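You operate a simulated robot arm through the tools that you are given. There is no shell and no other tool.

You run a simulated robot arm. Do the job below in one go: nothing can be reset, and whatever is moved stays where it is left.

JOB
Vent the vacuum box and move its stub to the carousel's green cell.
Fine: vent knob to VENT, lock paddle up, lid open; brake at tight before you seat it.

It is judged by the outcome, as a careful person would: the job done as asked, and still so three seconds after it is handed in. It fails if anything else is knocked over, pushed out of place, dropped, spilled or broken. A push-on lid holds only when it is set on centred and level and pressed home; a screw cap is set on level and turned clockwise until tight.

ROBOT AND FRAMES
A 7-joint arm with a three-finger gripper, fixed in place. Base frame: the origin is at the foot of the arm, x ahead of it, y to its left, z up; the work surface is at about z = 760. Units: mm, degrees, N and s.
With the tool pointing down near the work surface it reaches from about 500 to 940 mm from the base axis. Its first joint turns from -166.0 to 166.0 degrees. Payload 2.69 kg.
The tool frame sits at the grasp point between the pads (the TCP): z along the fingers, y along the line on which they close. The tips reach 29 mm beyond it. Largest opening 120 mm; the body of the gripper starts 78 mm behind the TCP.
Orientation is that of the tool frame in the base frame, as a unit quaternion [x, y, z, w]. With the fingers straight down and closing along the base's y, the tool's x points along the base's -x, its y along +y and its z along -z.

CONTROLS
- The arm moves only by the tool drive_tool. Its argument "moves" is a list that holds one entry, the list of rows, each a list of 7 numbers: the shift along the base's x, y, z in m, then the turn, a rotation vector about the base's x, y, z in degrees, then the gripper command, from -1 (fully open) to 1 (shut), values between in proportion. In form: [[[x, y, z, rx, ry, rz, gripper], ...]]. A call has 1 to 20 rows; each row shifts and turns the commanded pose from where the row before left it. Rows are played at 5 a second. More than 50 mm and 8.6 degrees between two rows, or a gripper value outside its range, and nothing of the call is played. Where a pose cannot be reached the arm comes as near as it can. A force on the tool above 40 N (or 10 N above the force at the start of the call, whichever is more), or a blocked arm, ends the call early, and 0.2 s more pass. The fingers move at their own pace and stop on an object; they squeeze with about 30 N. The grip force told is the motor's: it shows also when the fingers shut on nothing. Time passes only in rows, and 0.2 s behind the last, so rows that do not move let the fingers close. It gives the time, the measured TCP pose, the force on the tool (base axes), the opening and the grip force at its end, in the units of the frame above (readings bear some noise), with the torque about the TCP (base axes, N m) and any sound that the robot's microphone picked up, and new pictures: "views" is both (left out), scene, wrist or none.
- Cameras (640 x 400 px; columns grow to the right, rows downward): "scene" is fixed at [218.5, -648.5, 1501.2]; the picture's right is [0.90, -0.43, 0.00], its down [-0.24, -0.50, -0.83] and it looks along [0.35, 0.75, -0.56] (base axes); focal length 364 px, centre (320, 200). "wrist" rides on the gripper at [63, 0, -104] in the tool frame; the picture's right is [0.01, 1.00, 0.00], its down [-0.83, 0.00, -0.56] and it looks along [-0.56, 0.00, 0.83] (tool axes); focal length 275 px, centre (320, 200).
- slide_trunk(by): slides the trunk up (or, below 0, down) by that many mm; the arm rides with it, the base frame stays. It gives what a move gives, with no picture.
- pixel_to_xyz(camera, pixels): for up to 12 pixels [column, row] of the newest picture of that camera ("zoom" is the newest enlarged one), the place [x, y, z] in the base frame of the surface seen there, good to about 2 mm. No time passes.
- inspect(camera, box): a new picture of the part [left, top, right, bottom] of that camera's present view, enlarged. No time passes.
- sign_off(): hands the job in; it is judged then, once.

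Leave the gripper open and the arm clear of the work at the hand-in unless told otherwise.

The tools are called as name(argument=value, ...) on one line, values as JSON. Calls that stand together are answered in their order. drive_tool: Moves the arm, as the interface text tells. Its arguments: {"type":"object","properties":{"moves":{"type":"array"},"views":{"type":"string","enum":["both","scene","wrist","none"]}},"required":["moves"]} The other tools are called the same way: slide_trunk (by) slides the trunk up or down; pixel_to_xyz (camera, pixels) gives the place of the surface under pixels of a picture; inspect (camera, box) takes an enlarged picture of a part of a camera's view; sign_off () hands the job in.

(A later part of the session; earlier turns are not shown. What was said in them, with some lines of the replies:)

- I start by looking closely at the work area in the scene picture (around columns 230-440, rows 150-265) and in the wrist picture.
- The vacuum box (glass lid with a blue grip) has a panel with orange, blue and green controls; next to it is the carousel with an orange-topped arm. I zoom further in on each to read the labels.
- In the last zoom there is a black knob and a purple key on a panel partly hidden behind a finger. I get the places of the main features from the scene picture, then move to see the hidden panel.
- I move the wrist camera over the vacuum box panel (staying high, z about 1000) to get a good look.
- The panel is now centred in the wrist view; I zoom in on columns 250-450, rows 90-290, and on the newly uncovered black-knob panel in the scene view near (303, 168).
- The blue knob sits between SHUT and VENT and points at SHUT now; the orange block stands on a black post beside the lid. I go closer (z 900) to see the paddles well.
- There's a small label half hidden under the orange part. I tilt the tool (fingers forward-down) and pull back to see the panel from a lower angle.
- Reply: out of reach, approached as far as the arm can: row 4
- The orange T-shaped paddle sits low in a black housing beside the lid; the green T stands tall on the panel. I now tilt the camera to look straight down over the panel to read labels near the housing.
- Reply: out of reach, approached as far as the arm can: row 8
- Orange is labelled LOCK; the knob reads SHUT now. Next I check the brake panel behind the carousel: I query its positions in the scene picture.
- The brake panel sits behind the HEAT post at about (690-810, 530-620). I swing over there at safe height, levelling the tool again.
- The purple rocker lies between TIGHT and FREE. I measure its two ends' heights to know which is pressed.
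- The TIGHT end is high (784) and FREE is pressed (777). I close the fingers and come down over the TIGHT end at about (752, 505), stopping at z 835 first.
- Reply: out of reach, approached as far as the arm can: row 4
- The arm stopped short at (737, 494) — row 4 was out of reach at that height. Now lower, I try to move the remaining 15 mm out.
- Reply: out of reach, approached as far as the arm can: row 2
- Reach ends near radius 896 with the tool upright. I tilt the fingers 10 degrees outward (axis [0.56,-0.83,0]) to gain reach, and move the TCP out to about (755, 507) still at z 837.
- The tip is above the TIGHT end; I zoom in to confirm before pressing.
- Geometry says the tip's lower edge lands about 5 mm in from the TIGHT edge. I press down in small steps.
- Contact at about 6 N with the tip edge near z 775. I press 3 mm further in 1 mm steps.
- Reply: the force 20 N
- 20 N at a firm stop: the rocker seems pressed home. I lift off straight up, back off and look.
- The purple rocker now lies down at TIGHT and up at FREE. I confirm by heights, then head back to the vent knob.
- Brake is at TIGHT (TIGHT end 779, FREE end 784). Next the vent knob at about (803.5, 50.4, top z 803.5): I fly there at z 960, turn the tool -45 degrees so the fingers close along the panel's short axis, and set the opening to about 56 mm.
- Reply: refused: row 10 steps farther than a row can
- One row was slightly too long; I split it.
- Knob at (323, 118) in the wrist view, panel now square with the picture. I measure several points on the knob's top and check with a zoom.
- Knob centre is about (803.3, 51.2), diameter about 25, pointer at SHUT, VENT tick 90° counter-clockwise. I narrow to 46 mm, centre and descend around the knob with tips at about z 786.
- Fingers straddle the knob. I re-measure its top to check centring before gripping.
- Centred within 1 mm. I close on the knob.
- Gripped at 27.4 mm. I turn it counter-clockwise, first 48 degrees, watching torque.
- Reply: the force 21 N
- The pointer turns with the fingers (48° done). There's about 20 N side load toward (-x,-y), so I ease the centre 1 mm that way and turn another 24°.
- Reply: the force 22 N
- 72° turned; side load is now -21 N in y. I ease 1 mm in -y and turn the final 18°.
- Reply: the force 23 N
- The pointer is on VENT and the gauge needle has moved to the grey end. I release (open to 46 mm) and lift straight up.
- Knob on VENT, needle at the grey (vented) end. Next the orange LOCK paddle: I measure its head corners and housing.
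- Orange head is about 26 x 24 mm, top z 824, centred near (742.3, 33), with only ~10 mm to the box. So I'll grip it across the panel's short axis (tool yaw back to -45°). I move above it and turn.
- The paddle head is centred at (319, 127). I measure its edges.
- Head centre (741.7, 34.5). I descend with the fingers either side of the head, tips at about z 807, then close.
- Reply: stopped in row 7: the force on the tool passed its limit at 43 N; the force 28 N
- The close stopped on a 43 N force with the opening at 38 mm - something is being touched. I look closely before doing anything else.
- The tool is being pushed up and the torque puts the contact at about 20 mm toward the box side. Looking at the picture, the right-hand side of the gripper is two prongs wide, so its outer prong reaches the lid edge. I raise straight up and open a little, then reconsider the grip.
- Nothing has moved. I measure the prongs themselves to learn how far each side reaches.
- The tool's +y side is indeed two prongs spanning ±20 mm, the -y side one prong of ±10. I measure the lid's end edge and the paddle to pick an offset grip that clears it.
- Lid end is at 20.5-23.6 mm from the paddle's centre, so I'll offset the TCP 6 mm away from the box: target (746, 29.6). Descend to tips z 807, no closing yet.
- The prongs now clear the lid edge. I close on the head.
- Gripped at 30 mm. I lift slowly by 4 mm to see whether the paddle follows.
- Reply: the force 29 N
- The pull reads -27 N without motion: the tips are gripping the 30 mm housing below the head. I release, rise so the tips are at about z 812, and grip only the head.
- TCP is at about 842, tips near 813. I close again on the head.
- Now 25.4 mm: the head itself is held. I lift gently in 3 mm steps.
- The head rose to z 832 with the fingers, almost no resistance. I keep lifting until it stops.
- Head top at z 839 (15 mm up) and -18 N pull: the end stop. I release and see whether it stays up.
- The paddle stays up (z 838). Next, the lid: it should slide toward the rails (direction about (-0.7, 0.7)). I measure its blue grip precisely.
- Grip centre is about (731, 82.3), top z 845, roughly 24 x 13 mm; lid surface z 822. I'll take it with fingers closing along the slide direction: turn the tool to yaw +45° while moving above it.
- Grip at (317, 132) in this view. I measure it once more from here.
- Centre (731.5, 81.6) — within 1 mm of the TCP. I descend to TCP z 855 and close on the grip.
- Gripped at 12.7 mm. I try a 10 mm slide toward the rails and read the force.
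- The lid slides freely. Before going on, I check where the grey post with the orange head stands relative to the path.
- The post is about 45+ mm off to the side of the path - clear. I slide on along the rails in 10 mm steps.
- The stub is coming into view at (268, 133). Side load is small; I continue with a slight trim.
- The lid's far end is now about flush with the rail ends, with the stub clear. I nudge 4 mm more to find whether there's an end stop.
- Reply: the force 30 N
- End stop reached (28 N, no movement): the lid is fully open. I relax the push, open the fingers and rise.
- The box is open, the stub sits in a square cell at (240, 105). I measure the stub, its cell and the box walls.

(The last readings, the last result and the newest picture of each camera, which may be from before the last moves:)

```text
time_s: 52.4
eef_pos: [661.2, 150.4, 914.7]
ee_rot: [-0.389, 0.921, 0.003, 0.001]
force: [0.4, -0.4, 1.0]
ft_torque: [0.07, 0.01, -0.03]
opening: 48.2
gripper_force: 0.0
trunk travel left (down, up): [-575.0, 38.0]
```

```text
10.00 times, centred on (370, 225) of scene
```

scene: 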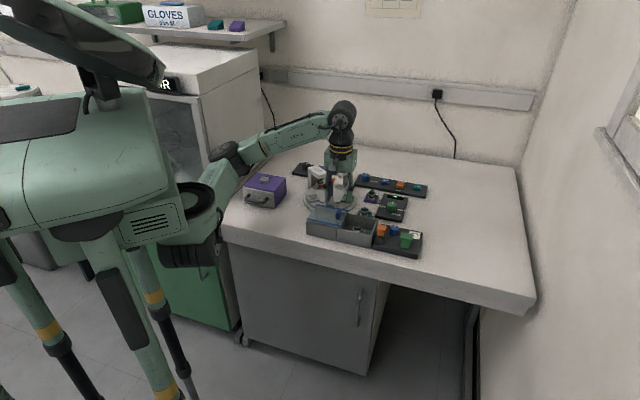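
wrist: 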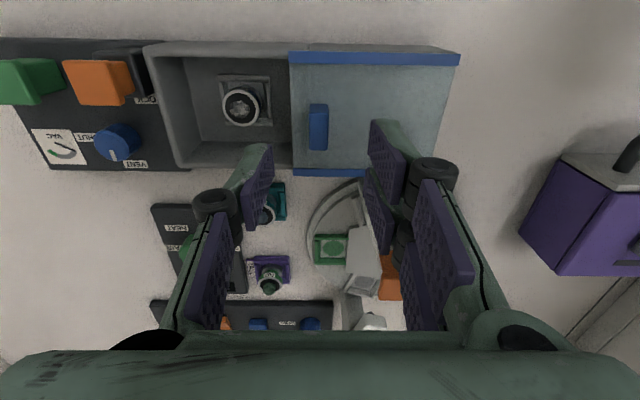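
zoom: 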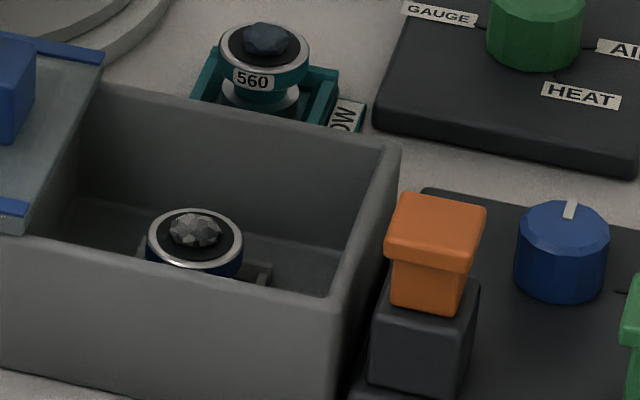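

Stub centre is near (704, 106), rim about 27 mm across at z 793, sample top z 798; the wall tops are at z 812, interior roomy. I move above it at z 905 with the current yaw and re-measure.

drive_tool(moves=[[[0.0215, -0.022, 0, 0, 0, 0, 0.2], [0.0215, -0.022, -0.01, 0, 0, 0, 0.2], [0, 0, 0, 0, 0, 0, 0.2]]], views="wrist")

inspect(camera="wrist", box=[220, 30, 420, 210])

```text
time_s: 53.2
eef_pos: [705.1, 106.8, 903.8]
ee_rot: [-0.389, 0.921, 0.004, 0.001]
force: [0.7, -0.3, 0.1]
ft_torque: [-0.01, 0.04, 0.03]
opening: 48.1
gripper_force: 0.0
trunk travel left (down, up): [-575.0, 38.0]
```

wrist: 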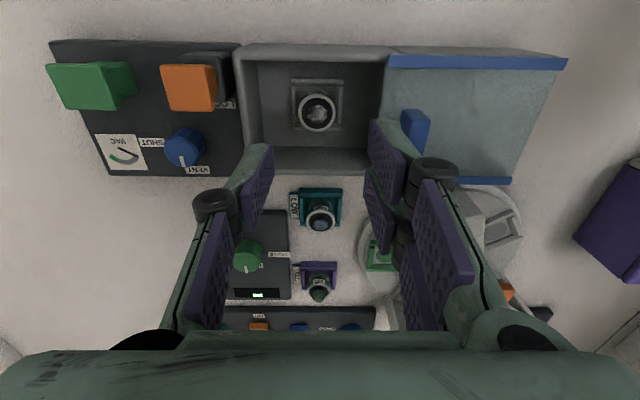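

```text
2.22 times, centred on (320, 120) of wrist
```

zoom: 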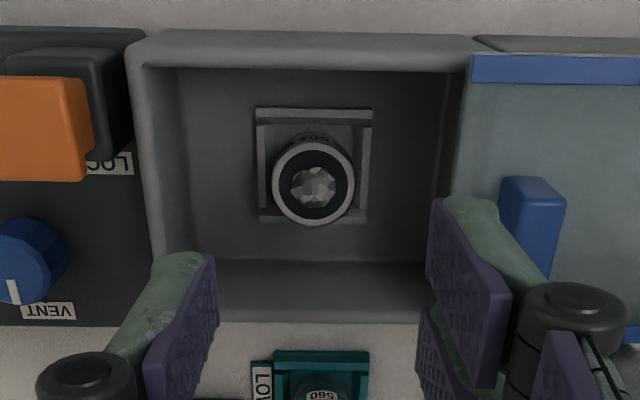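

Ring centre at (317, 113) in this view. I measure ring points.

pixel_to_xyz(camera="wrist", pixels=[[301.5, 113], [332.5, 113], [317, 97], [317, 129], [317, 112], [306, 101], [328, 125], [306, 125], [328, 101], [295, 85], [340, 85], [338, 125]])

```text
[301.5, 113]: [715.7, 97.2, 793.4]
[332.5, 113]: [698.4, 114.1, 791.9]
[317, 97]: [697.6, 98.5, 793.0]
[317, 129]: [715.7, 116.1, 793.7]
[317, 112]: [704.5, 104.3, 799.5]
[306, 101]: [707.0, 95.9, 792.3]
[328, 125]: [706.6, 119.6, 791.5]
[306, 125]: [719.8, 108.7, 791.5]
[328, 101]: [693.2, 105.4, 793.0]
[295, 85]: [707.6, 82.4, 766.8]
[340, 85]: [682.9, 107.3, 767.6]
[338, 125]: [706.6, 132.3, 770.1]
```

Ring centre (706.8, 106.9). Before descending I check how far the finger knuckles stick out, because the lid grip is close on the right.

pixel_to_xyz(camera="wrist", pixels=[[433, 165], [450, 172], [433, 200], [410, 240], [215, 200], [200, 208], [240, 165], [390, 125], [405, 140], [460, 220], [412, 112], [420, 125]])

```text
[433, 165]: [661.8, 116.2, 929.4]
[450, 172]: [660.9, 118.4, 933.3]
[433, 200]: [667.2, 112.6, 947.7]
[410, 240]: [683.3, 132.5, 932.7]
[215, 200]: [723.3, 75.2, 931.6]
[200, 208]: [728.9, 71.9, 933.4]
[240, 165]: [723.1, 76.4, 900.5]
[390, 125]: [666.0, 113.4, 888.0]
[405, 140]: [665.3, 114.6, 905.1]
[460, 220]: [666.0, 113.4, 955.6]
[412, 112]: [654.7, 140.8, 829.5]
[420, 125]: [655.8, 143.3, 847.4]
```

Knuckles sit about 40-45 mm out at 30 mm above the TCP; narrowing to 40 mm gives clearance to the lid edge at ~47 mm. I centre (+1.5 mm x), narrow and descend most of the way, then look.

drive_tool(moves=[[[0.0015, 0, 0, 0, 0, 0, 0.333], [0, 0, -0.02, 0, 0, 0, 0.333], [0, 0, -0.02, 0, 0, 0, 0.333], [0, 0, -0.02, 0, 0, 0, 0.333], [0, 0, -0.015, 0, 0, 0, 0.333], [0, 0, 0, 0, 0, 0, 0.333]]], views="wrist")

inspect(camera="wrist", box=[220, 60, 440, 240])

```text
time_s: 54.6
eef_pos: [705.5, 106.3, 829.9]
ee_rot: [-0.389, 0.921, 0.003, 0.0]
force: [-0.5, -0.4, -0.1]
ft_torque: [-0.03, 0.01, -0.01]
opening: 39.9
gripper_force: 0.1
trunk travel left (down, up): [-575.0, 38.0]
```

wrist: 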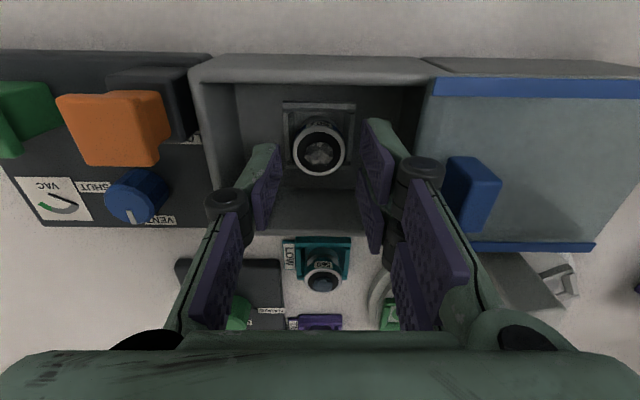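

```text
2.22 times, centred on (330, 150) of wrist
```

zoom: 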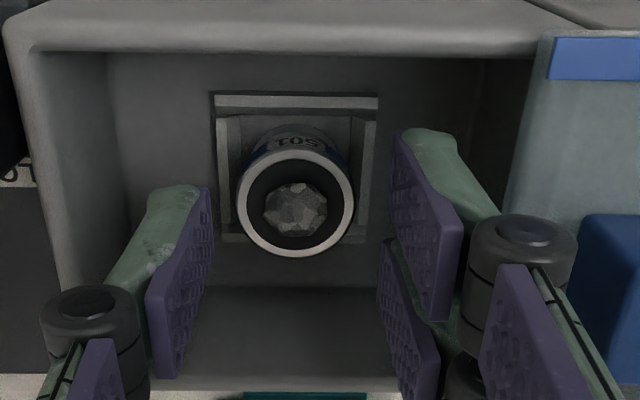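

By projection the stub is centred under the TCP within 0.5 mm. I descend the last 22 mm (tips about z 778, above the cell rim at 770) without closing.

drive_tool(moves=[[[0, 0, -0.01, 0, 0, 0, 0.333], [0, 0, -0.007, 0, 0, 0, 0.333], [0, 0, -0.005, 0, 0, 0, 0.333], [0, 0, 0, 0, 0, 0, 0.333]]], views="wrist")

inspect(camera="wrist", box=[220, 80, 440, 260])

inspect(camera="scene", box=[330, 195, 400, 250])

```text
time_s: 55.6
eef_pos: [706.3, 106.8, 807.4]
ee_rot: [-0.389, 0.921, 0.004, -0.001]
force: [0.0, 1.1, -0.2]
ft_torque: [0.0, 0.01, 0.01]
opening: 40.0
gripper_force: 0.0
trunk travel left (down, up): [-575.0, 38.0]
```

wrist: 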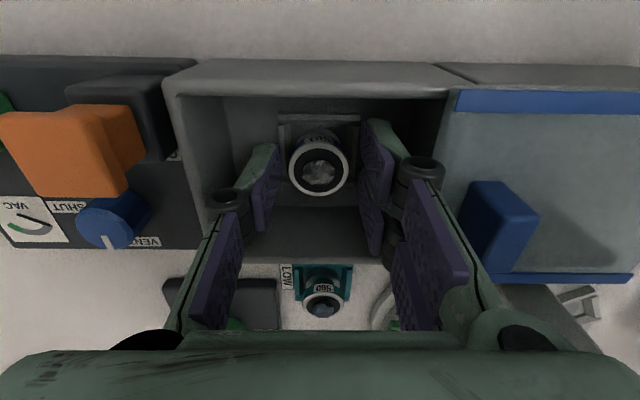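

```text
2.22 times, centred on (330, 170) of wrist
```

zoom: 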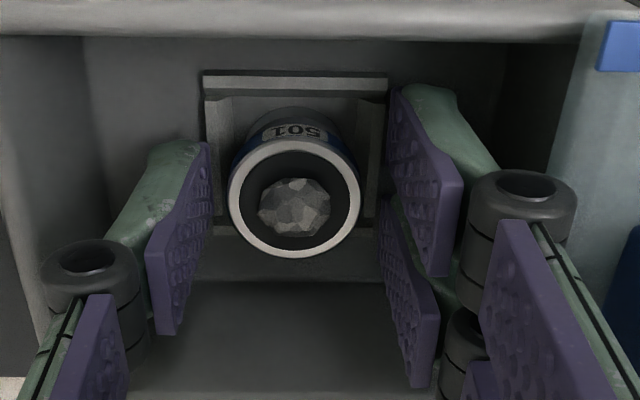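

```text
7.27 times, centred on (365, 222) of scene
```

zoom: 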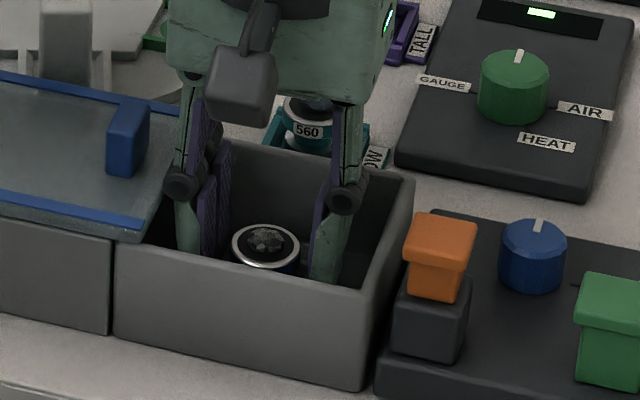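

Fingers straddle the stub inside the box with clear space. I close on it.

drive_tool(moves=[[[0, 0, 0, 0, 0, 0, 0.45], [0, 0, 0, 0, 0, 0, 1], [0, 0, 0, 0, 0, 0, 1], [0, 0, 0, 0, 0, 0, 1]]], views="wrist")

```text
time_s: 56.6
eef_pos: [706.4, 106.6, 807.7]
ee_rot: [-0.389, 0.921, 0.003, 0.0]
force: [0.0, -0.4, -0.4]
ft_torque: [0.02, 0.02, -0.02]
opening: 27.4
gripper_force: 29.3
trunk travel left (down, up): [-575.0, 38.0]
```

wrist: 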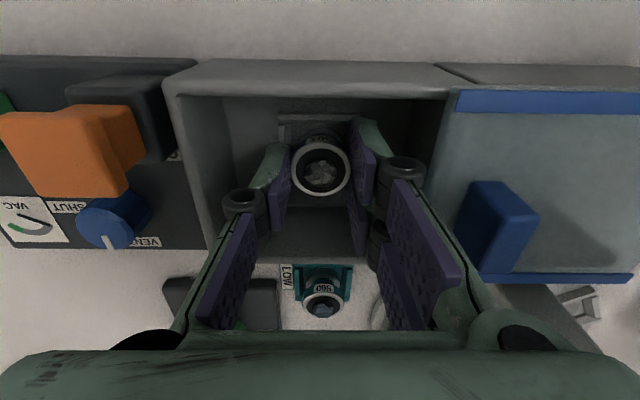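

Held at 27.4 mm with no side load. I lift straight up 70 mm, slowly at first.

drive_tool(moves=[[[0, 0, 0.004, 0, 0, 0, 1], [0, 0, 0.008, 0, 0, 0, 1], [0, 0, 0.015, 0, 0, 0, 1], [0, 0, 0.02, 0, 0, 0, 1], [0, 0, 0.025, 0, 0, 0, 1], [0, 0, 0.02, 0, 0, 0, 1], [0, 0, 0, 0, 0, 0, 1]]])

inspect(camera="wrist", box=[220, 80, 440, 260])

inspect(camera="scene", box=[320, 165, 400, 230])

```text
time_s: 58.2
eef_pos: [707.7, 106.1, 898.9]
ee_rot: [-0.389, 0.921, 0.004, 0.0]
force: [0.7, -0.3, -0.9]
ft_torque: [-0.02, 0.01, 0.02]
opening: 27.9
gripper_force: 30.0
trunk travel left (down, up): [-575.0, 38.0]
```

scene: 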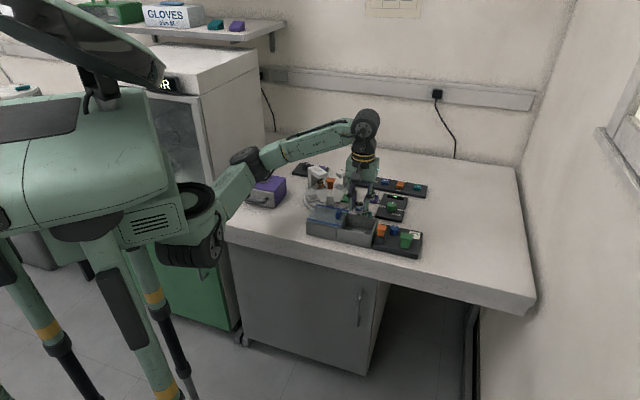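
wrist: 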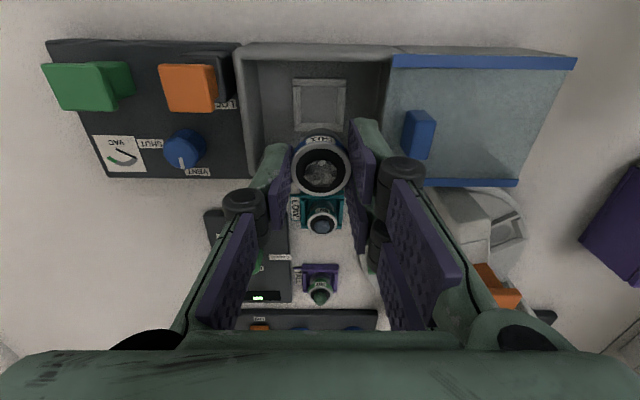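

```text
2.22 times, centred on (330, 170) of wrist
```

zoom: 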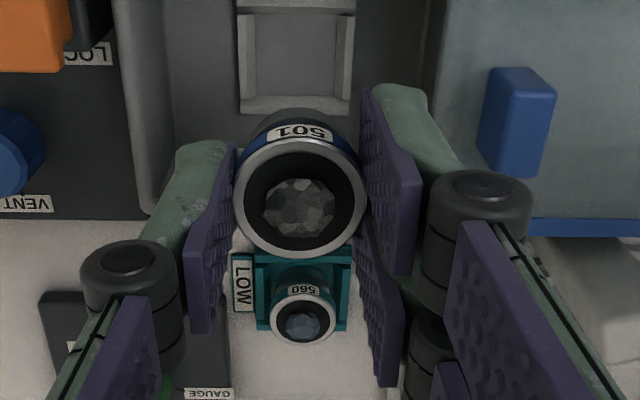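

```text
6.15 times, centred on (360, 198) of scene
```

zoom: 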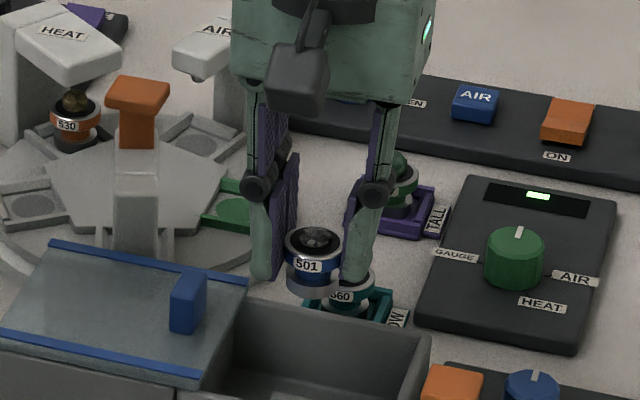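

Stub 501 is held level. I rise to z 940 and carry it over to above the green cell near (785, 278).

drive_tool(moves=[[[0, 0, 0.02, 0, 0, 0, 1], [0, 0, 0.021, 0, 0, 0, 1], [0.011, 0.0245, 0, 0, 0, 0, 1], [0.011, 0.0245, 0, 0, 0, 0, 1], [0.011, 0.0245, 0, 0, 0, 0, 1], [0.011, 0.0245, 0, 0, 0, 0, 1], [0.011, 0.0245, 0, 0, 0, 0, 1], [0.011, 0.0245, 0, 0, 0, 0, 1], [0.011, 0.0245, 0, 0, 0, 0, 1], [0, 0, 0, 0, 0, 0, 1]]])

inspect(camera="wrist", box=[220, 20, 440, 220])

```text
time_s: 60.4
eef_pos: [783.8, 278.5, 940.0]
ee_rot: [-0.388, 0.922, 0.004, 0.0]
force: [0.3, 0.0, -0.5]
ft_torque: [-0.02, -0.01, 0.0]
opening: 27.7
gripper_force: 30.6
trunk travel left (down, up): [-575.0, 38.0]
```

scene: 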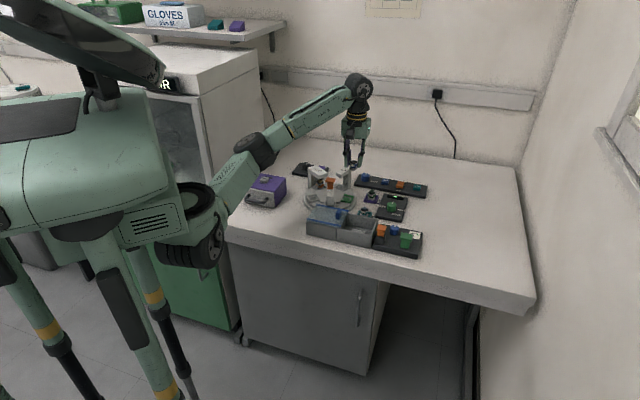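
wrist: 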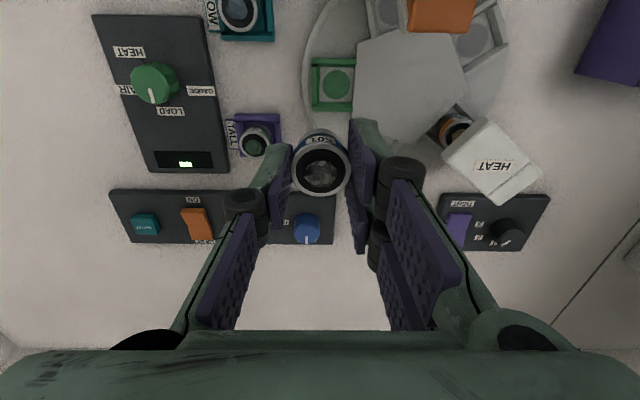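

```text
2.00 times, centred on (330, 120) of wrist
```

zoom: 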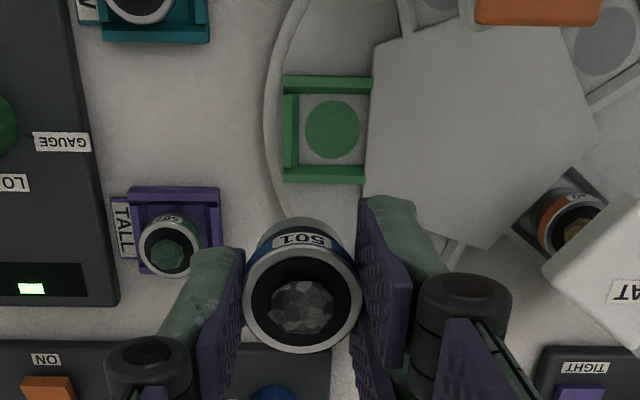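

The green cell with its round mark is at (336, 84) in the wrist view. I measure the mark and the frame.

pixel_to_xyz(camera="wrist", pixels=[[336, 84.5], [324, 84.5], [348, 84.5], [336, 71], [336, 98], [315, 84], [330, 62], [330, 109], [352, 62], [352, 108], [320, 100], [345, 100]])

inspect(camera="wrist", box=[295, 45, 375, 120])

inspect(camera="scene", box=[320, 160, 380, 215])

```text
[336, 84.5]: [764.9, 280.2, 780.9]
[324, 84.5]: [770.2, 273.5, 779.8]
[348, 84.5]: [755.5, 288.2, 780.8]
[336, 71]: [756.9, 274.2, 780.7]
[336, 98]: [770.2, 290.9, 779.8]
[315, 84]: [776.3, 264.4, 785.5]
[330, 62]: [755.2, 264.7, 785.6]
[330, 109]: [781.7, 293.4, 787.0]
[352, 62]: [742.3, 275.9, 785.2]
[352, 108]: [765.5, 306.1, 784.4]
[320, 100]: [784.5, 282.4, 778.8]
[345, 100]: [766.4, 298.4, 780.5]
```

```text
5.33 times, centred on (335, 82) of wrist
```

zoom: 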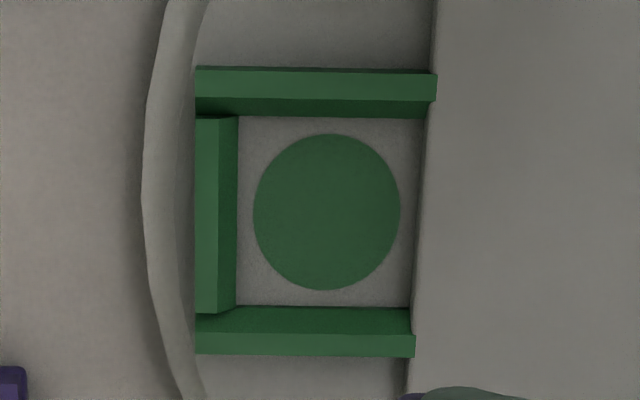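

```text
7.27 times, centred on (350, 188) of scene
```

zoom: 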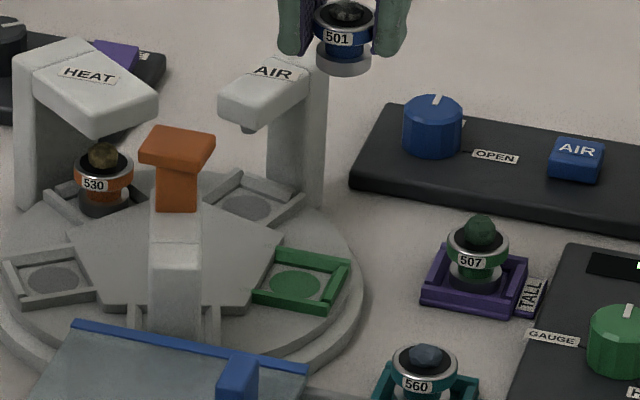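

Mark centre is near (764, 281.5), floor z 780.5, inside of frame about 28 x 28 mm — the stub's base must be centred within about 1.5 mm. I zoom in on the held stub to find its axis relative to the tool.

inspect(camera="wrist", box=[280, 120, 360, 210])

pixel_to_xyz(camera="wrist", pixels=[[321, 147], [321, 193], [298, 168], [344, 168], [305, 152], [337, 185], [305, 185], [337, 152], [321, 138], [321, 168]])

```text
4.44 times, centred on (320, 165) of wrist
```

zoom: 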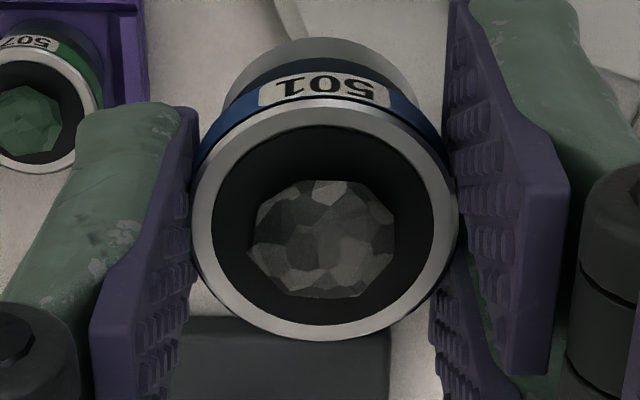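

```text
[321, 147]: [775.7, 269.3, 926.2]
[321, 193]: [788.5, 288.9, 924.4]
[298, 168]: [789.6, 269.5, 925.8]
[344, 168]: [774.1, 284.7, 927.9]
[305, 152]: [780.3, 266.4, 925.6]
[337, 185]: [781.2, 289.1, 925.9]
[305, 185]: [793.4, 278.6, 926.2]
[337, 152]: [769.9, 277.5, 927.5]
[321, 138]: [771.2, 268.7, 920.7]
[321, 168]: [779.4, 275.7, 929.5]
```

Stub and cell compared in the same view say: shift by about (-17.8, +3.0) mm. I keep the tool's orientation (the stub was picked level with it), shift, and descend to z 865 (stub base about 43 mm above the cell floor).

drive_tool(moves=[[[-0.009, 0.0015, 0, 0, 0, 0, 1], [-0.0088, 0.0015, 0, 0, 0, 0, 1], [0, 0, -0.025, 0, 0, 0, 1], [0, 0, -0.025, 0, 0, 0, 1], [0, 0, -0.025, 0, 0, 0, 1], [0, 0, 0, 0, 0, 0, 1]]])

inspect(camera="wrist", box=[260, 70, 380, 210])

inspect(camera="scene", box=[325, 165, 375, 210])

```text
time_s: 61.8
eef_pos: [767.2, 281.0, 865.1]
ee_rot: [-0.389, 0.921, 0.004, 0.0]
force: [-0.2, 0.3, -0.7]
ft_torque: [0.01, -0.04, -0.01]
opening: 27.7
gripper_force: 29.9
trunk travel left (down, up): [-575.0, 38.0]
```

scene: 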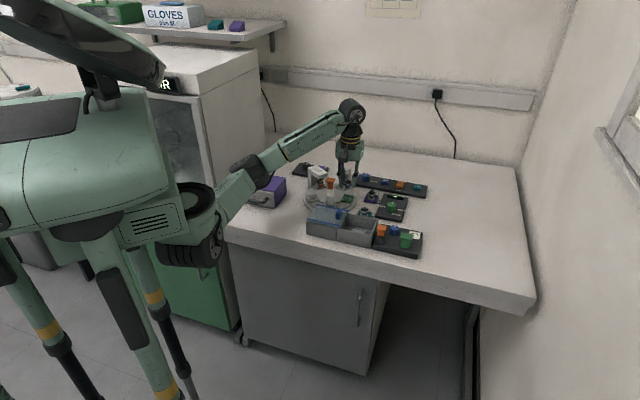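
wrist: 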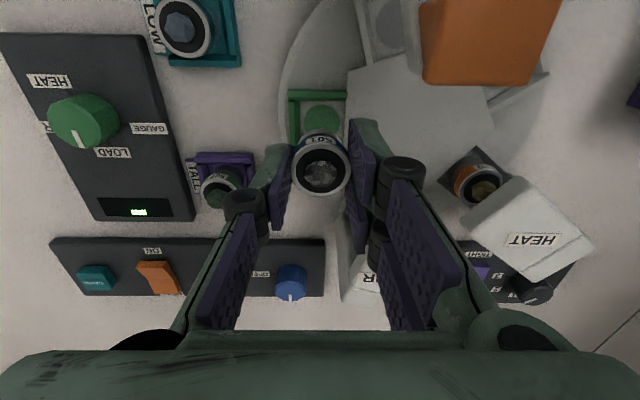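

```text
2.86 times, centred on (320, 140) of wrist
```

zoom: 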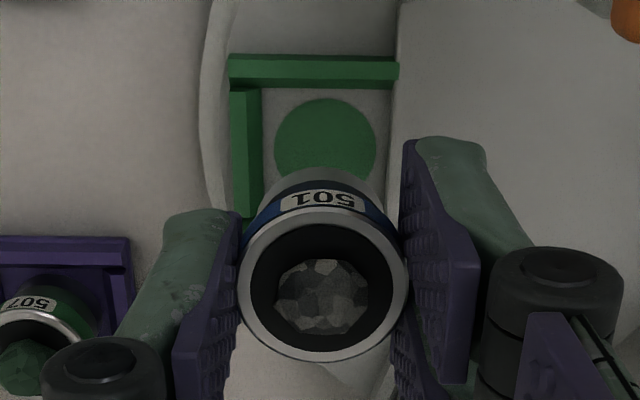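

```text
8.89 times, centred on (350, 188) of scene
```

zoom: 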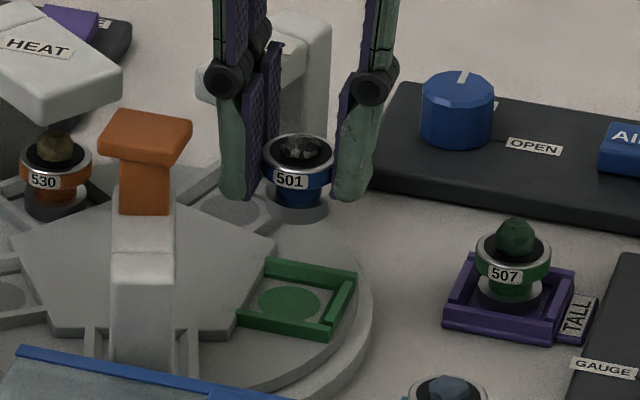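

The green mark and the stub agree to within about a millimetre; I trim by (-1.0, +0.3) mm and descend to z 834, leaving the base just above the frame.

drive_tool(moves=[[[-0.001, 0.0003, -0.01, 0, 0, 0, 1], [0, 0, -0.01, 0, 0, 0, 1], [0, 0, -0.008, 0, 0, 0, 1], [0, 0, -0.003, 0, 0, 0, 1], [0, 0, 0, 0, 0, 0, 1]]])

inspect(camera="wrist", box=[260, 80, 380, 200])

inspect(camera="scene", box=[333, 178, 368, 208])

```text
time_s: 63.0
eef_pos: [765.6, 281.5, 833.8]
ee_rot: [-0.389, 0.921, 0.004, 0.0]
force: [-0.4, -0.3, -0.1]
ft_torque: [0.02, -0.01, -0.03]
opening: 27.5
gripper_force: 30.2
trunk travel left (down, up): [-575.0, 38.0]
```

scene: 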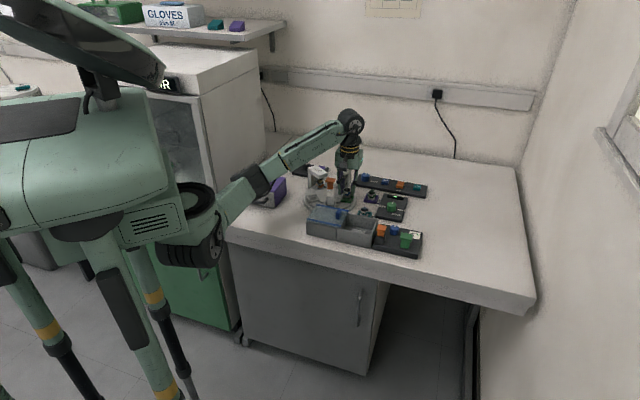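
wrist: 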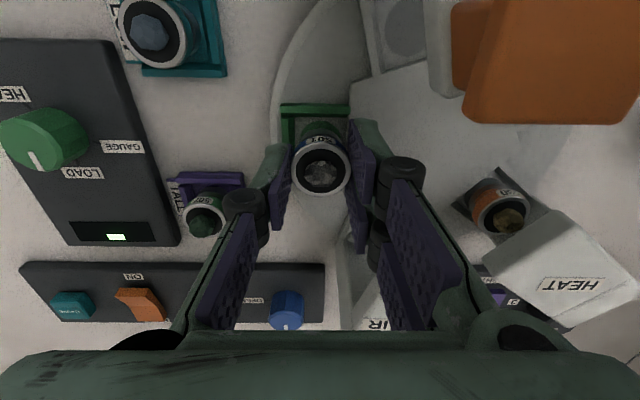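

```text
3.33 times, centred on (320, 140) of wrist
```

zoom: 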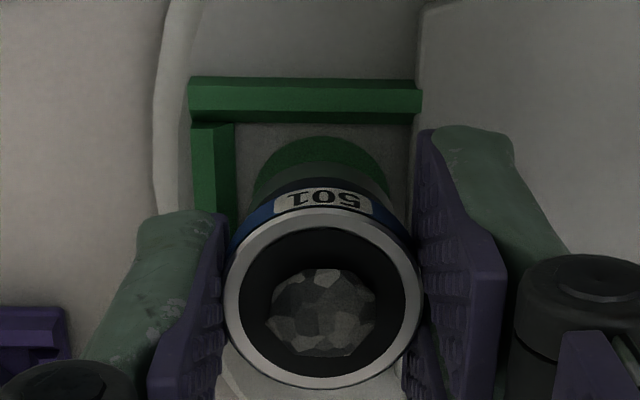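

```text
13.33 times, centred on (350, 193) of scene
```

zoom: 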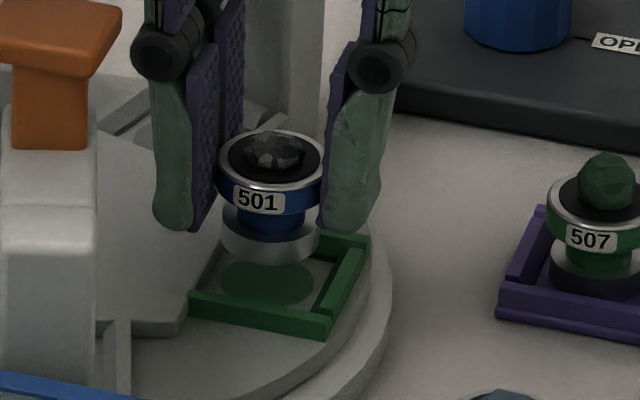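

Stub base and green mark line up in both views (within about 0.5 mm). I lower in small steps toward contact, expected near z 821.

drive_tool(moves=[[[0, 0, -0.004, 0, 0, 0, 1], [0, 0, -0.003, 0, 0, 0, 1], [0, 0, -0.002, 0, 0, 0, 1], [0, 0, 0, 0, 0, 0, 1]]], views="wrist")

inspect(camera="scene", box=[333, 178, 368, 208])

```text
time_s: 64.0
eef_pos: [765.0, 281.1, 825.5]
ee_rot: [-0.39, 0.921, 0.004, 0.001]
force: [0.4, 1.2, -0.8]
ft_torque: [-0.02, 0.01, 0.01]
opening: 27.5
gripper_force: 30.2
trunk travel left (down, up): [-575.0, 38.0]
```

wrist: 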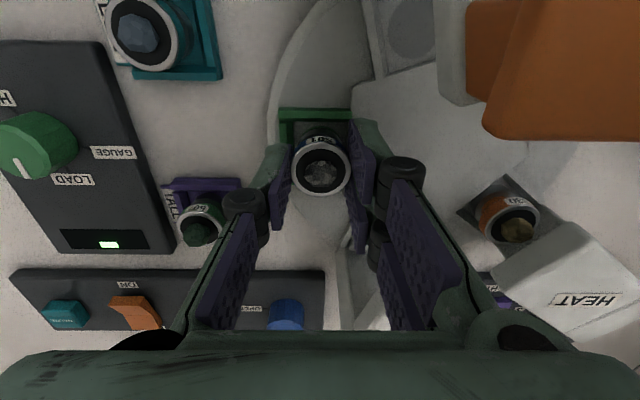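

```text
13.33 times, centred on (350, 193) of scene
```

zoom: 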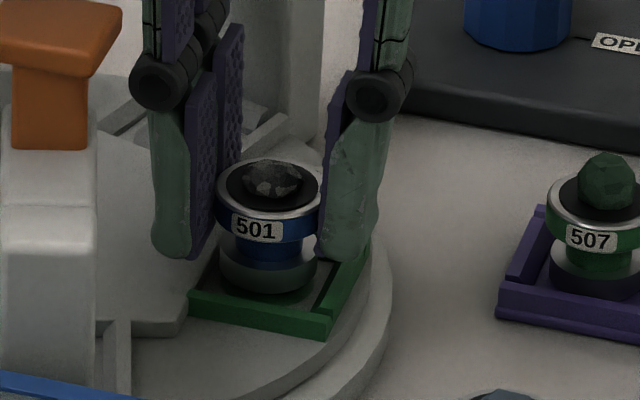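

The base is inside the frame outline with no contact force yet. I continue in 1 mm steps.

drive_tool(moves=[[[0, 0, -0.001, 0, 0, 0, 1], [0, 0, -0.001, 0, 0, 0, 1], [0, 0, -0.001, 0, 0, 0, 1], [0, 0, 0, 0, 0, 0, 1]]], views="wrist")

inspect(camera="scene", box=[333, 178, 368, 208])

inspect(camera="wrist", box=[260, 80, 380, 200])

```text
time_s: 65.0
eef_pos: [764.6, 280.9, 821.8]
ee_rot: [-0.389, 0.921, 0.005, 0.0]
force: [-0.2, 0.5, -0.3]
ft_torque: [-0.01, 0.0, -0.01]
opening: 27.5
gripper_force: 29.6
trunk travel left (down, up): [-575.0, 38.0]
```

wrist: 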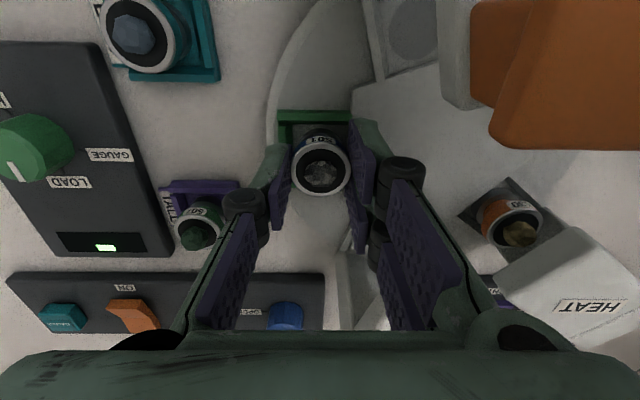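

```text
13.33 times, centred on (350, 193) of scene
```

zoom: 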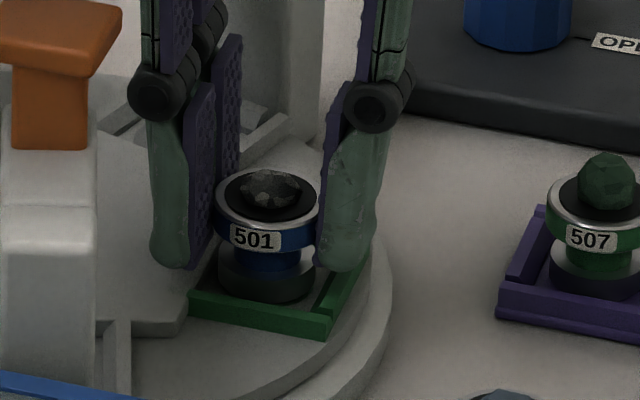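

```text
3.33 times, centred on (320, 140) of wrist
```

zoom: 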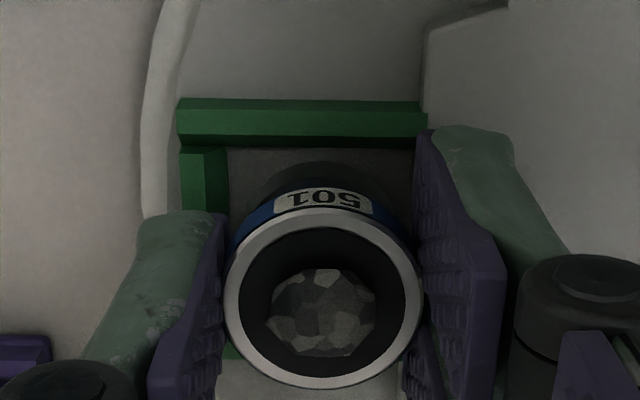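

Centred between the left bar and the hub. Still no contact; three more 1 mm steps.

drive_tool(moves=[[[0, 0, -0.001, 0, 0, 0, 1], [0, 0, -0.001, 0, 0, 0, 1], [0, 0, 0, 0, 0, 0, 1]]], views="none")

```text
time_s: 65.8
eef_pos: [765.1, 281.1, 820.9]
ee_rot: [-0.389, 0.921, 0.005, 0.002]
force: [-0.1, 0.8, 3.8]
ft_torque: [0.02, -0.03, 0.02]
opening: 27.6
gripper_force: 30.0
trunk travel left (down, up): [-575.0, 38.0]
```

First contact: 3.8 N upward at z about 820.5, as predicted. I press 1 mm more to be sure it's seated.

drive_tool(moves=[[[0, 0, -0.001, 0, 0, 0, 1], [0, 0, 0, 0, 0, 0, 1]]], views="wrist")

inspect(camera="scene", box=[333, 178, 368, 208])

inspect(camera="wrist", box=[260, 80, 380, 200])

```text
time_s: 66.4
eef_pos: [764.5, 282.2, 819.5]
ee_rot: [-0.389, 0.921, 0.004, 0.001]
force: [1.3, 0.6, 11.5]
ft_torque: [-0.01, 0.0, -0.02]
opening: 27.4
gripper_force: 29.7
trunk travel left (down, up): [-575.0, 38.0]
```

wrist: 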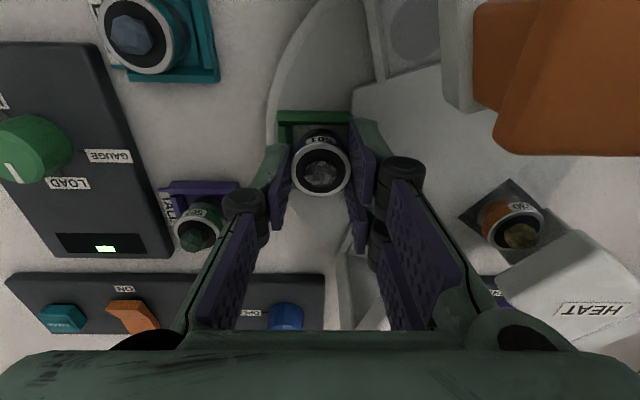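

```text
13.33 times, centred on (350, 193) of scene
```

zoom: 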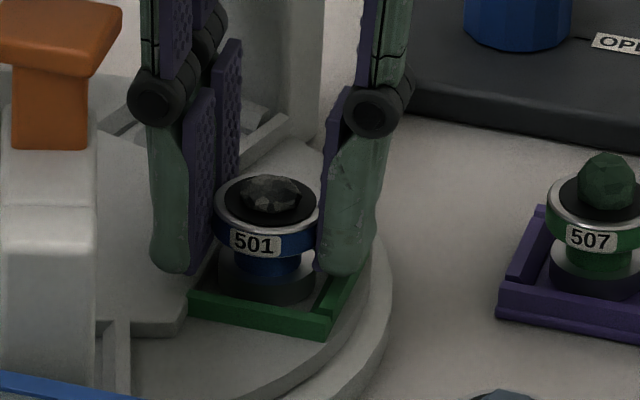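

```text
3.33 times, centred on (320, 140) of wrist
```

zoom: 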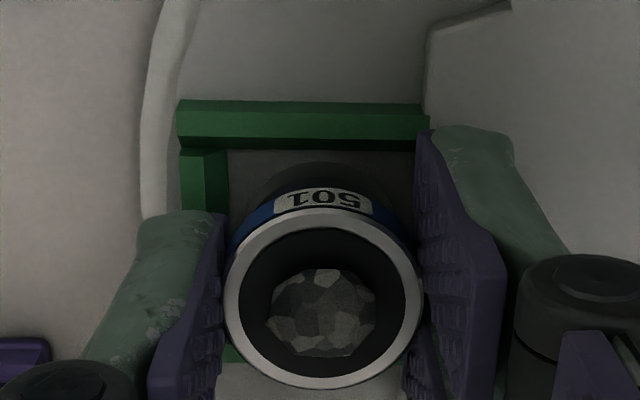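

Seated: 11.5 N straight up, no torque, stub upright inside the green frame. I ease up 1 mm and open the fingers to 40 mm.

drive_tool(moves=[[[0, 0, 0.001, 0, 0, 0, 1], [0, 0, 0, 0, 0, 0, 0.45], [0, 0, 0, 0, 0, 0, 0.333], [0, 0, 0, 0, 0, 0, 0.333], [0, 0, 0, 0, 0, 0, 0.333]]], views="wrist")

inspect(camera="wrist", box=[250, 80, 390, 210])

inspect(camera="scene", box=[333, 178, 368, 208])

```text
time_s: 67.6
eef_pos: [766.4, 280.8, 820.4]
ee_rot: [-0.388, 0.921, 0.004, 0.0]
force: [0.4, 0.3, -0.1]
ft_torque: [-0.01, -0.01, -0.01]
opening: 40.1
gripper_force: 0.0
trunk travel left (down, up): [-575.0, 38.0]
```

wrist: 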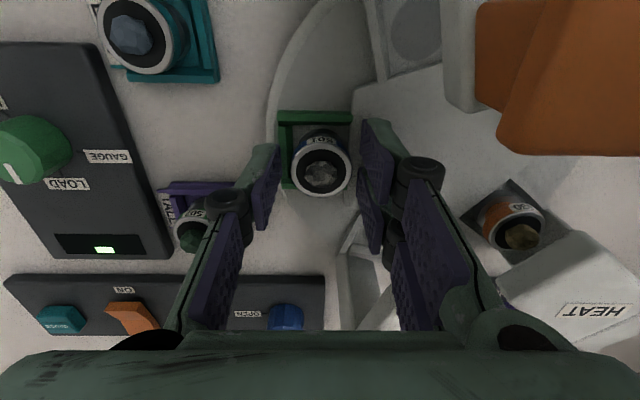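

```text
3.08 times, centred on (320, 145) of wrist
```

zoom: 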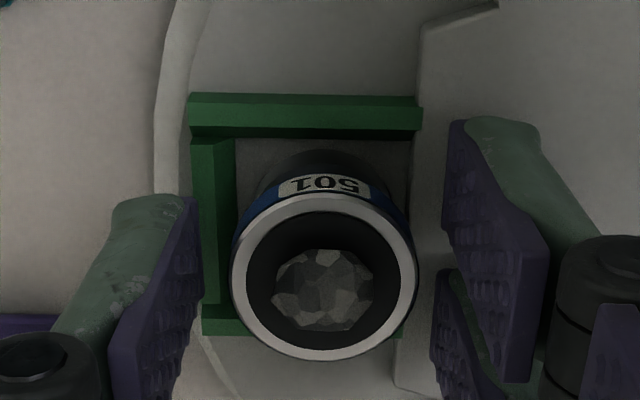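

```text
13.33 times, centred on (350, 193) of scene
```

zoom: 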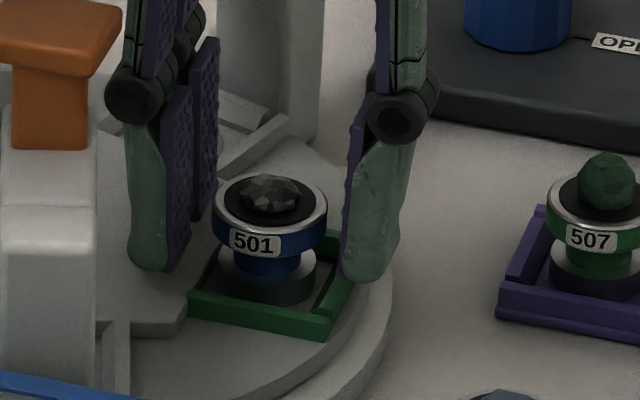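

The stub stands free in the green cell. I rise straight up, then back away toward the robot, fingers opening once high.

drive_tool(moves=[[[0, 0, 0.01, 0, 0, 0, 0.333], [0, 0, 0.02, 0, 0, 0, 0.333], [0, 0, 0.03, 0, 0, 0, 0.333], [0, 0, 0.035, 0, 0, 0, 0.333], [0, 0, 0.035, 0, 0, 0, 0.333], [0, 0, 0.02, 0, 0, 0, 0.333], [0, 0, 0, 0, 0, 0, 0.333]]])

inspect(camera="wrist", box=[240, 0, 480, 200])

inspect(camera="scene", box=[320, 165, 430, 260])

```text
time_s: 69.2
eef_pos: [764.9, 280.7, 970.9]
ee_rot: [-0.389, 0.921, 0.003, 0.001]
force: [1.0, -0.6, 0.2]
ft_torque: [-0.01, 0.02, -0.03]
opening: 40.2
gripper_force: 0.1
trunk travel left (down, up): [-575.0, 38.0]
```

scene: 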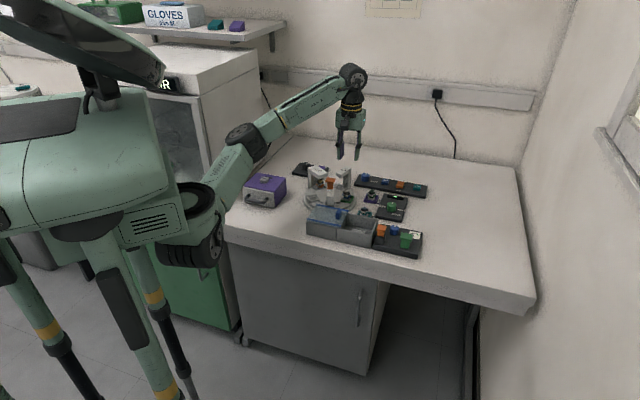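
wrist: 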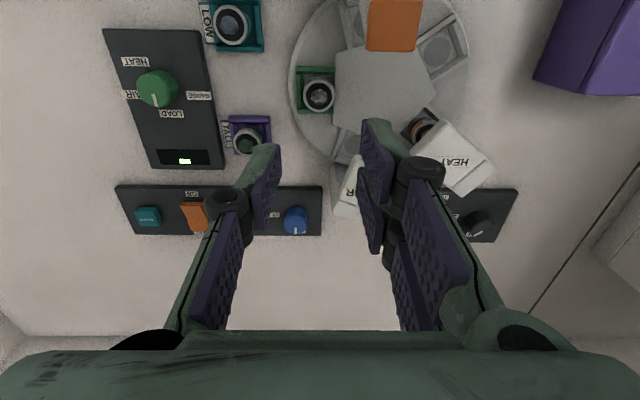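

```text
2.00 times, centred on (360, 100) of wrist
```

zoom: 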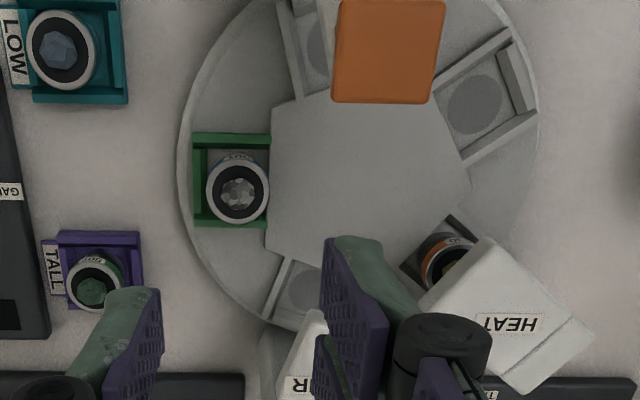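

```text
4.21 times, centred on (375, 212) of scene
```

zoom: 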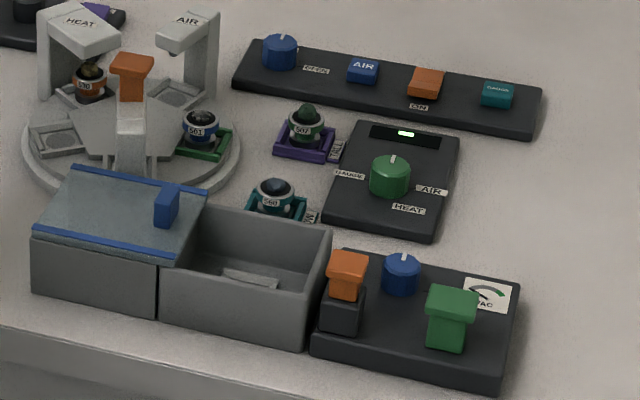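

All as intended: stub 501 in the green cell, lid open, paddle up, knob at VENT. I back the arm off to near its starting place with the gripper open and do a last check.

drive_tool(moves=[[[0, 0, 0.03, 0, 0, 0, 0.333], [-0.03, 0, 0.02, 0, 0, -7.6, -1], [-0.04, -0.01, 0, 0, 0, -7.6, -1], [-0.04, -0.01, 0, 0, 0, -7.6, -1], [-0.04, -0.01, 0, 0, 0, -7.6, -1], [-0.04, -0.01, 0, 0, 0, -7.6, -1], [-0.04, -0.01, 0, 0, 0, -7.6, -1], [0, 0, 0, 0, 0, 0, -1], [0, 0, 0, 0, 0, 0, -1]]])

inspect(camera="scene", box=[300, 160, 370, 215])

inspect(camera="scene", box=[345, 205, 430, 262])

inspect(camera="wrist", box=[200, 100, 460, 320])

```text
time_s: 71.2
eef_pos: [534.8, 229.7, 1019.5]
ee_rot: [0.0, 1.0, 0.004, 0.002]
force: [-0.1, -0.6, -0.7]
ft_torque: [0.01, 0.04, 0.01]
opening: 120.1
gripper_force: 0.0
trunk travel left (down, up): [-575.0, 38.0]
```

scene: 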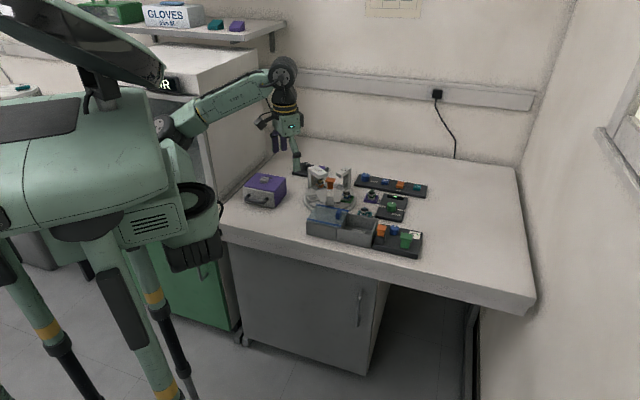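
wrist: 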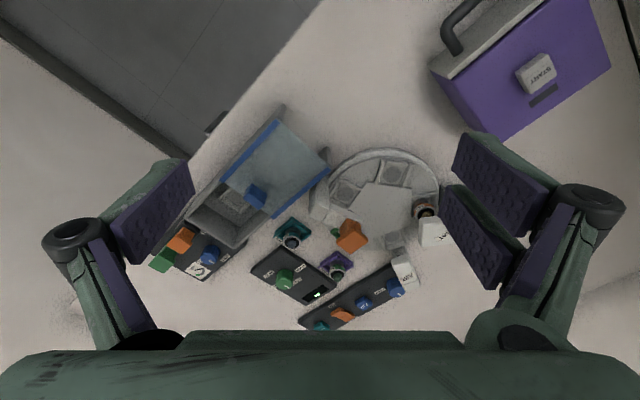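

```text
7.27 times, centred on (335, 188) of scene
```

zoom: 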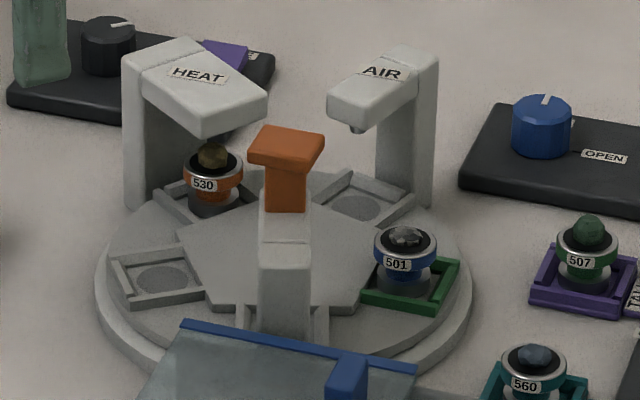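

```text
7.02 times, centred on (388, 234) of scene
```

zoom: 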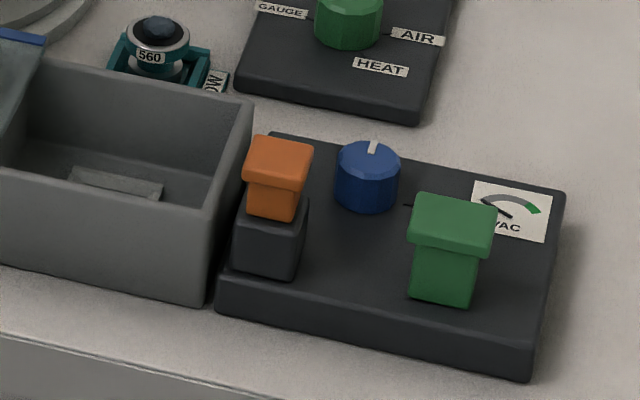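

```text
1.82 times, centred on (330, 210) of wrist
```

zoom: 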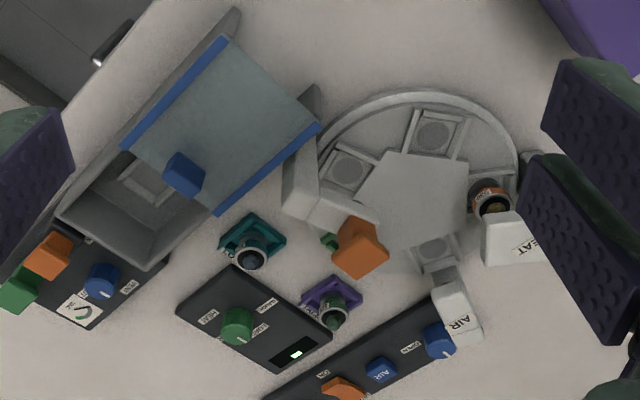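

Final check: knob points at VENT with the gauge at its vented end. The lock paddle is up, the lid is open at its stop, the brake rocker lies at TIGHT, and stub 501 is level in the green cell. Nothing else has moved, the gripper is open and the arm is clear. I hand the job in.

sign_off()

```text
The job is handed in.
```

The vacuum box is vented and its stub, number 501, is seated in the carousel's green cell. I handed the job in with everything below confirmed in the last pictures.

- **Brake:** I pressed the rocker to TIGHT before moving anything else, well before seating the stub.
- **Vent knob:** It points at VENT, and the vacuum gauge needle went to the grey end of its scale.
- **Lock paddle:** It is up at its stop and stayed there when released.
- **Lid:** It is slid fully open, to its end stop.
- **Stub:** It stands level inside the green frame. It was pressed down with about 11 N and then released cleanly.

My first attempt to grip the lock paddle touched the lid edge and stopped at 43 N. My second grip caught the paddle's housing and pulled on it at about 27 N before I let go. In the pictures afterwards the box, lid and panel had not moved. Nothing else was knocked over or pushed out of place, and the arm is clear with the gripper open.
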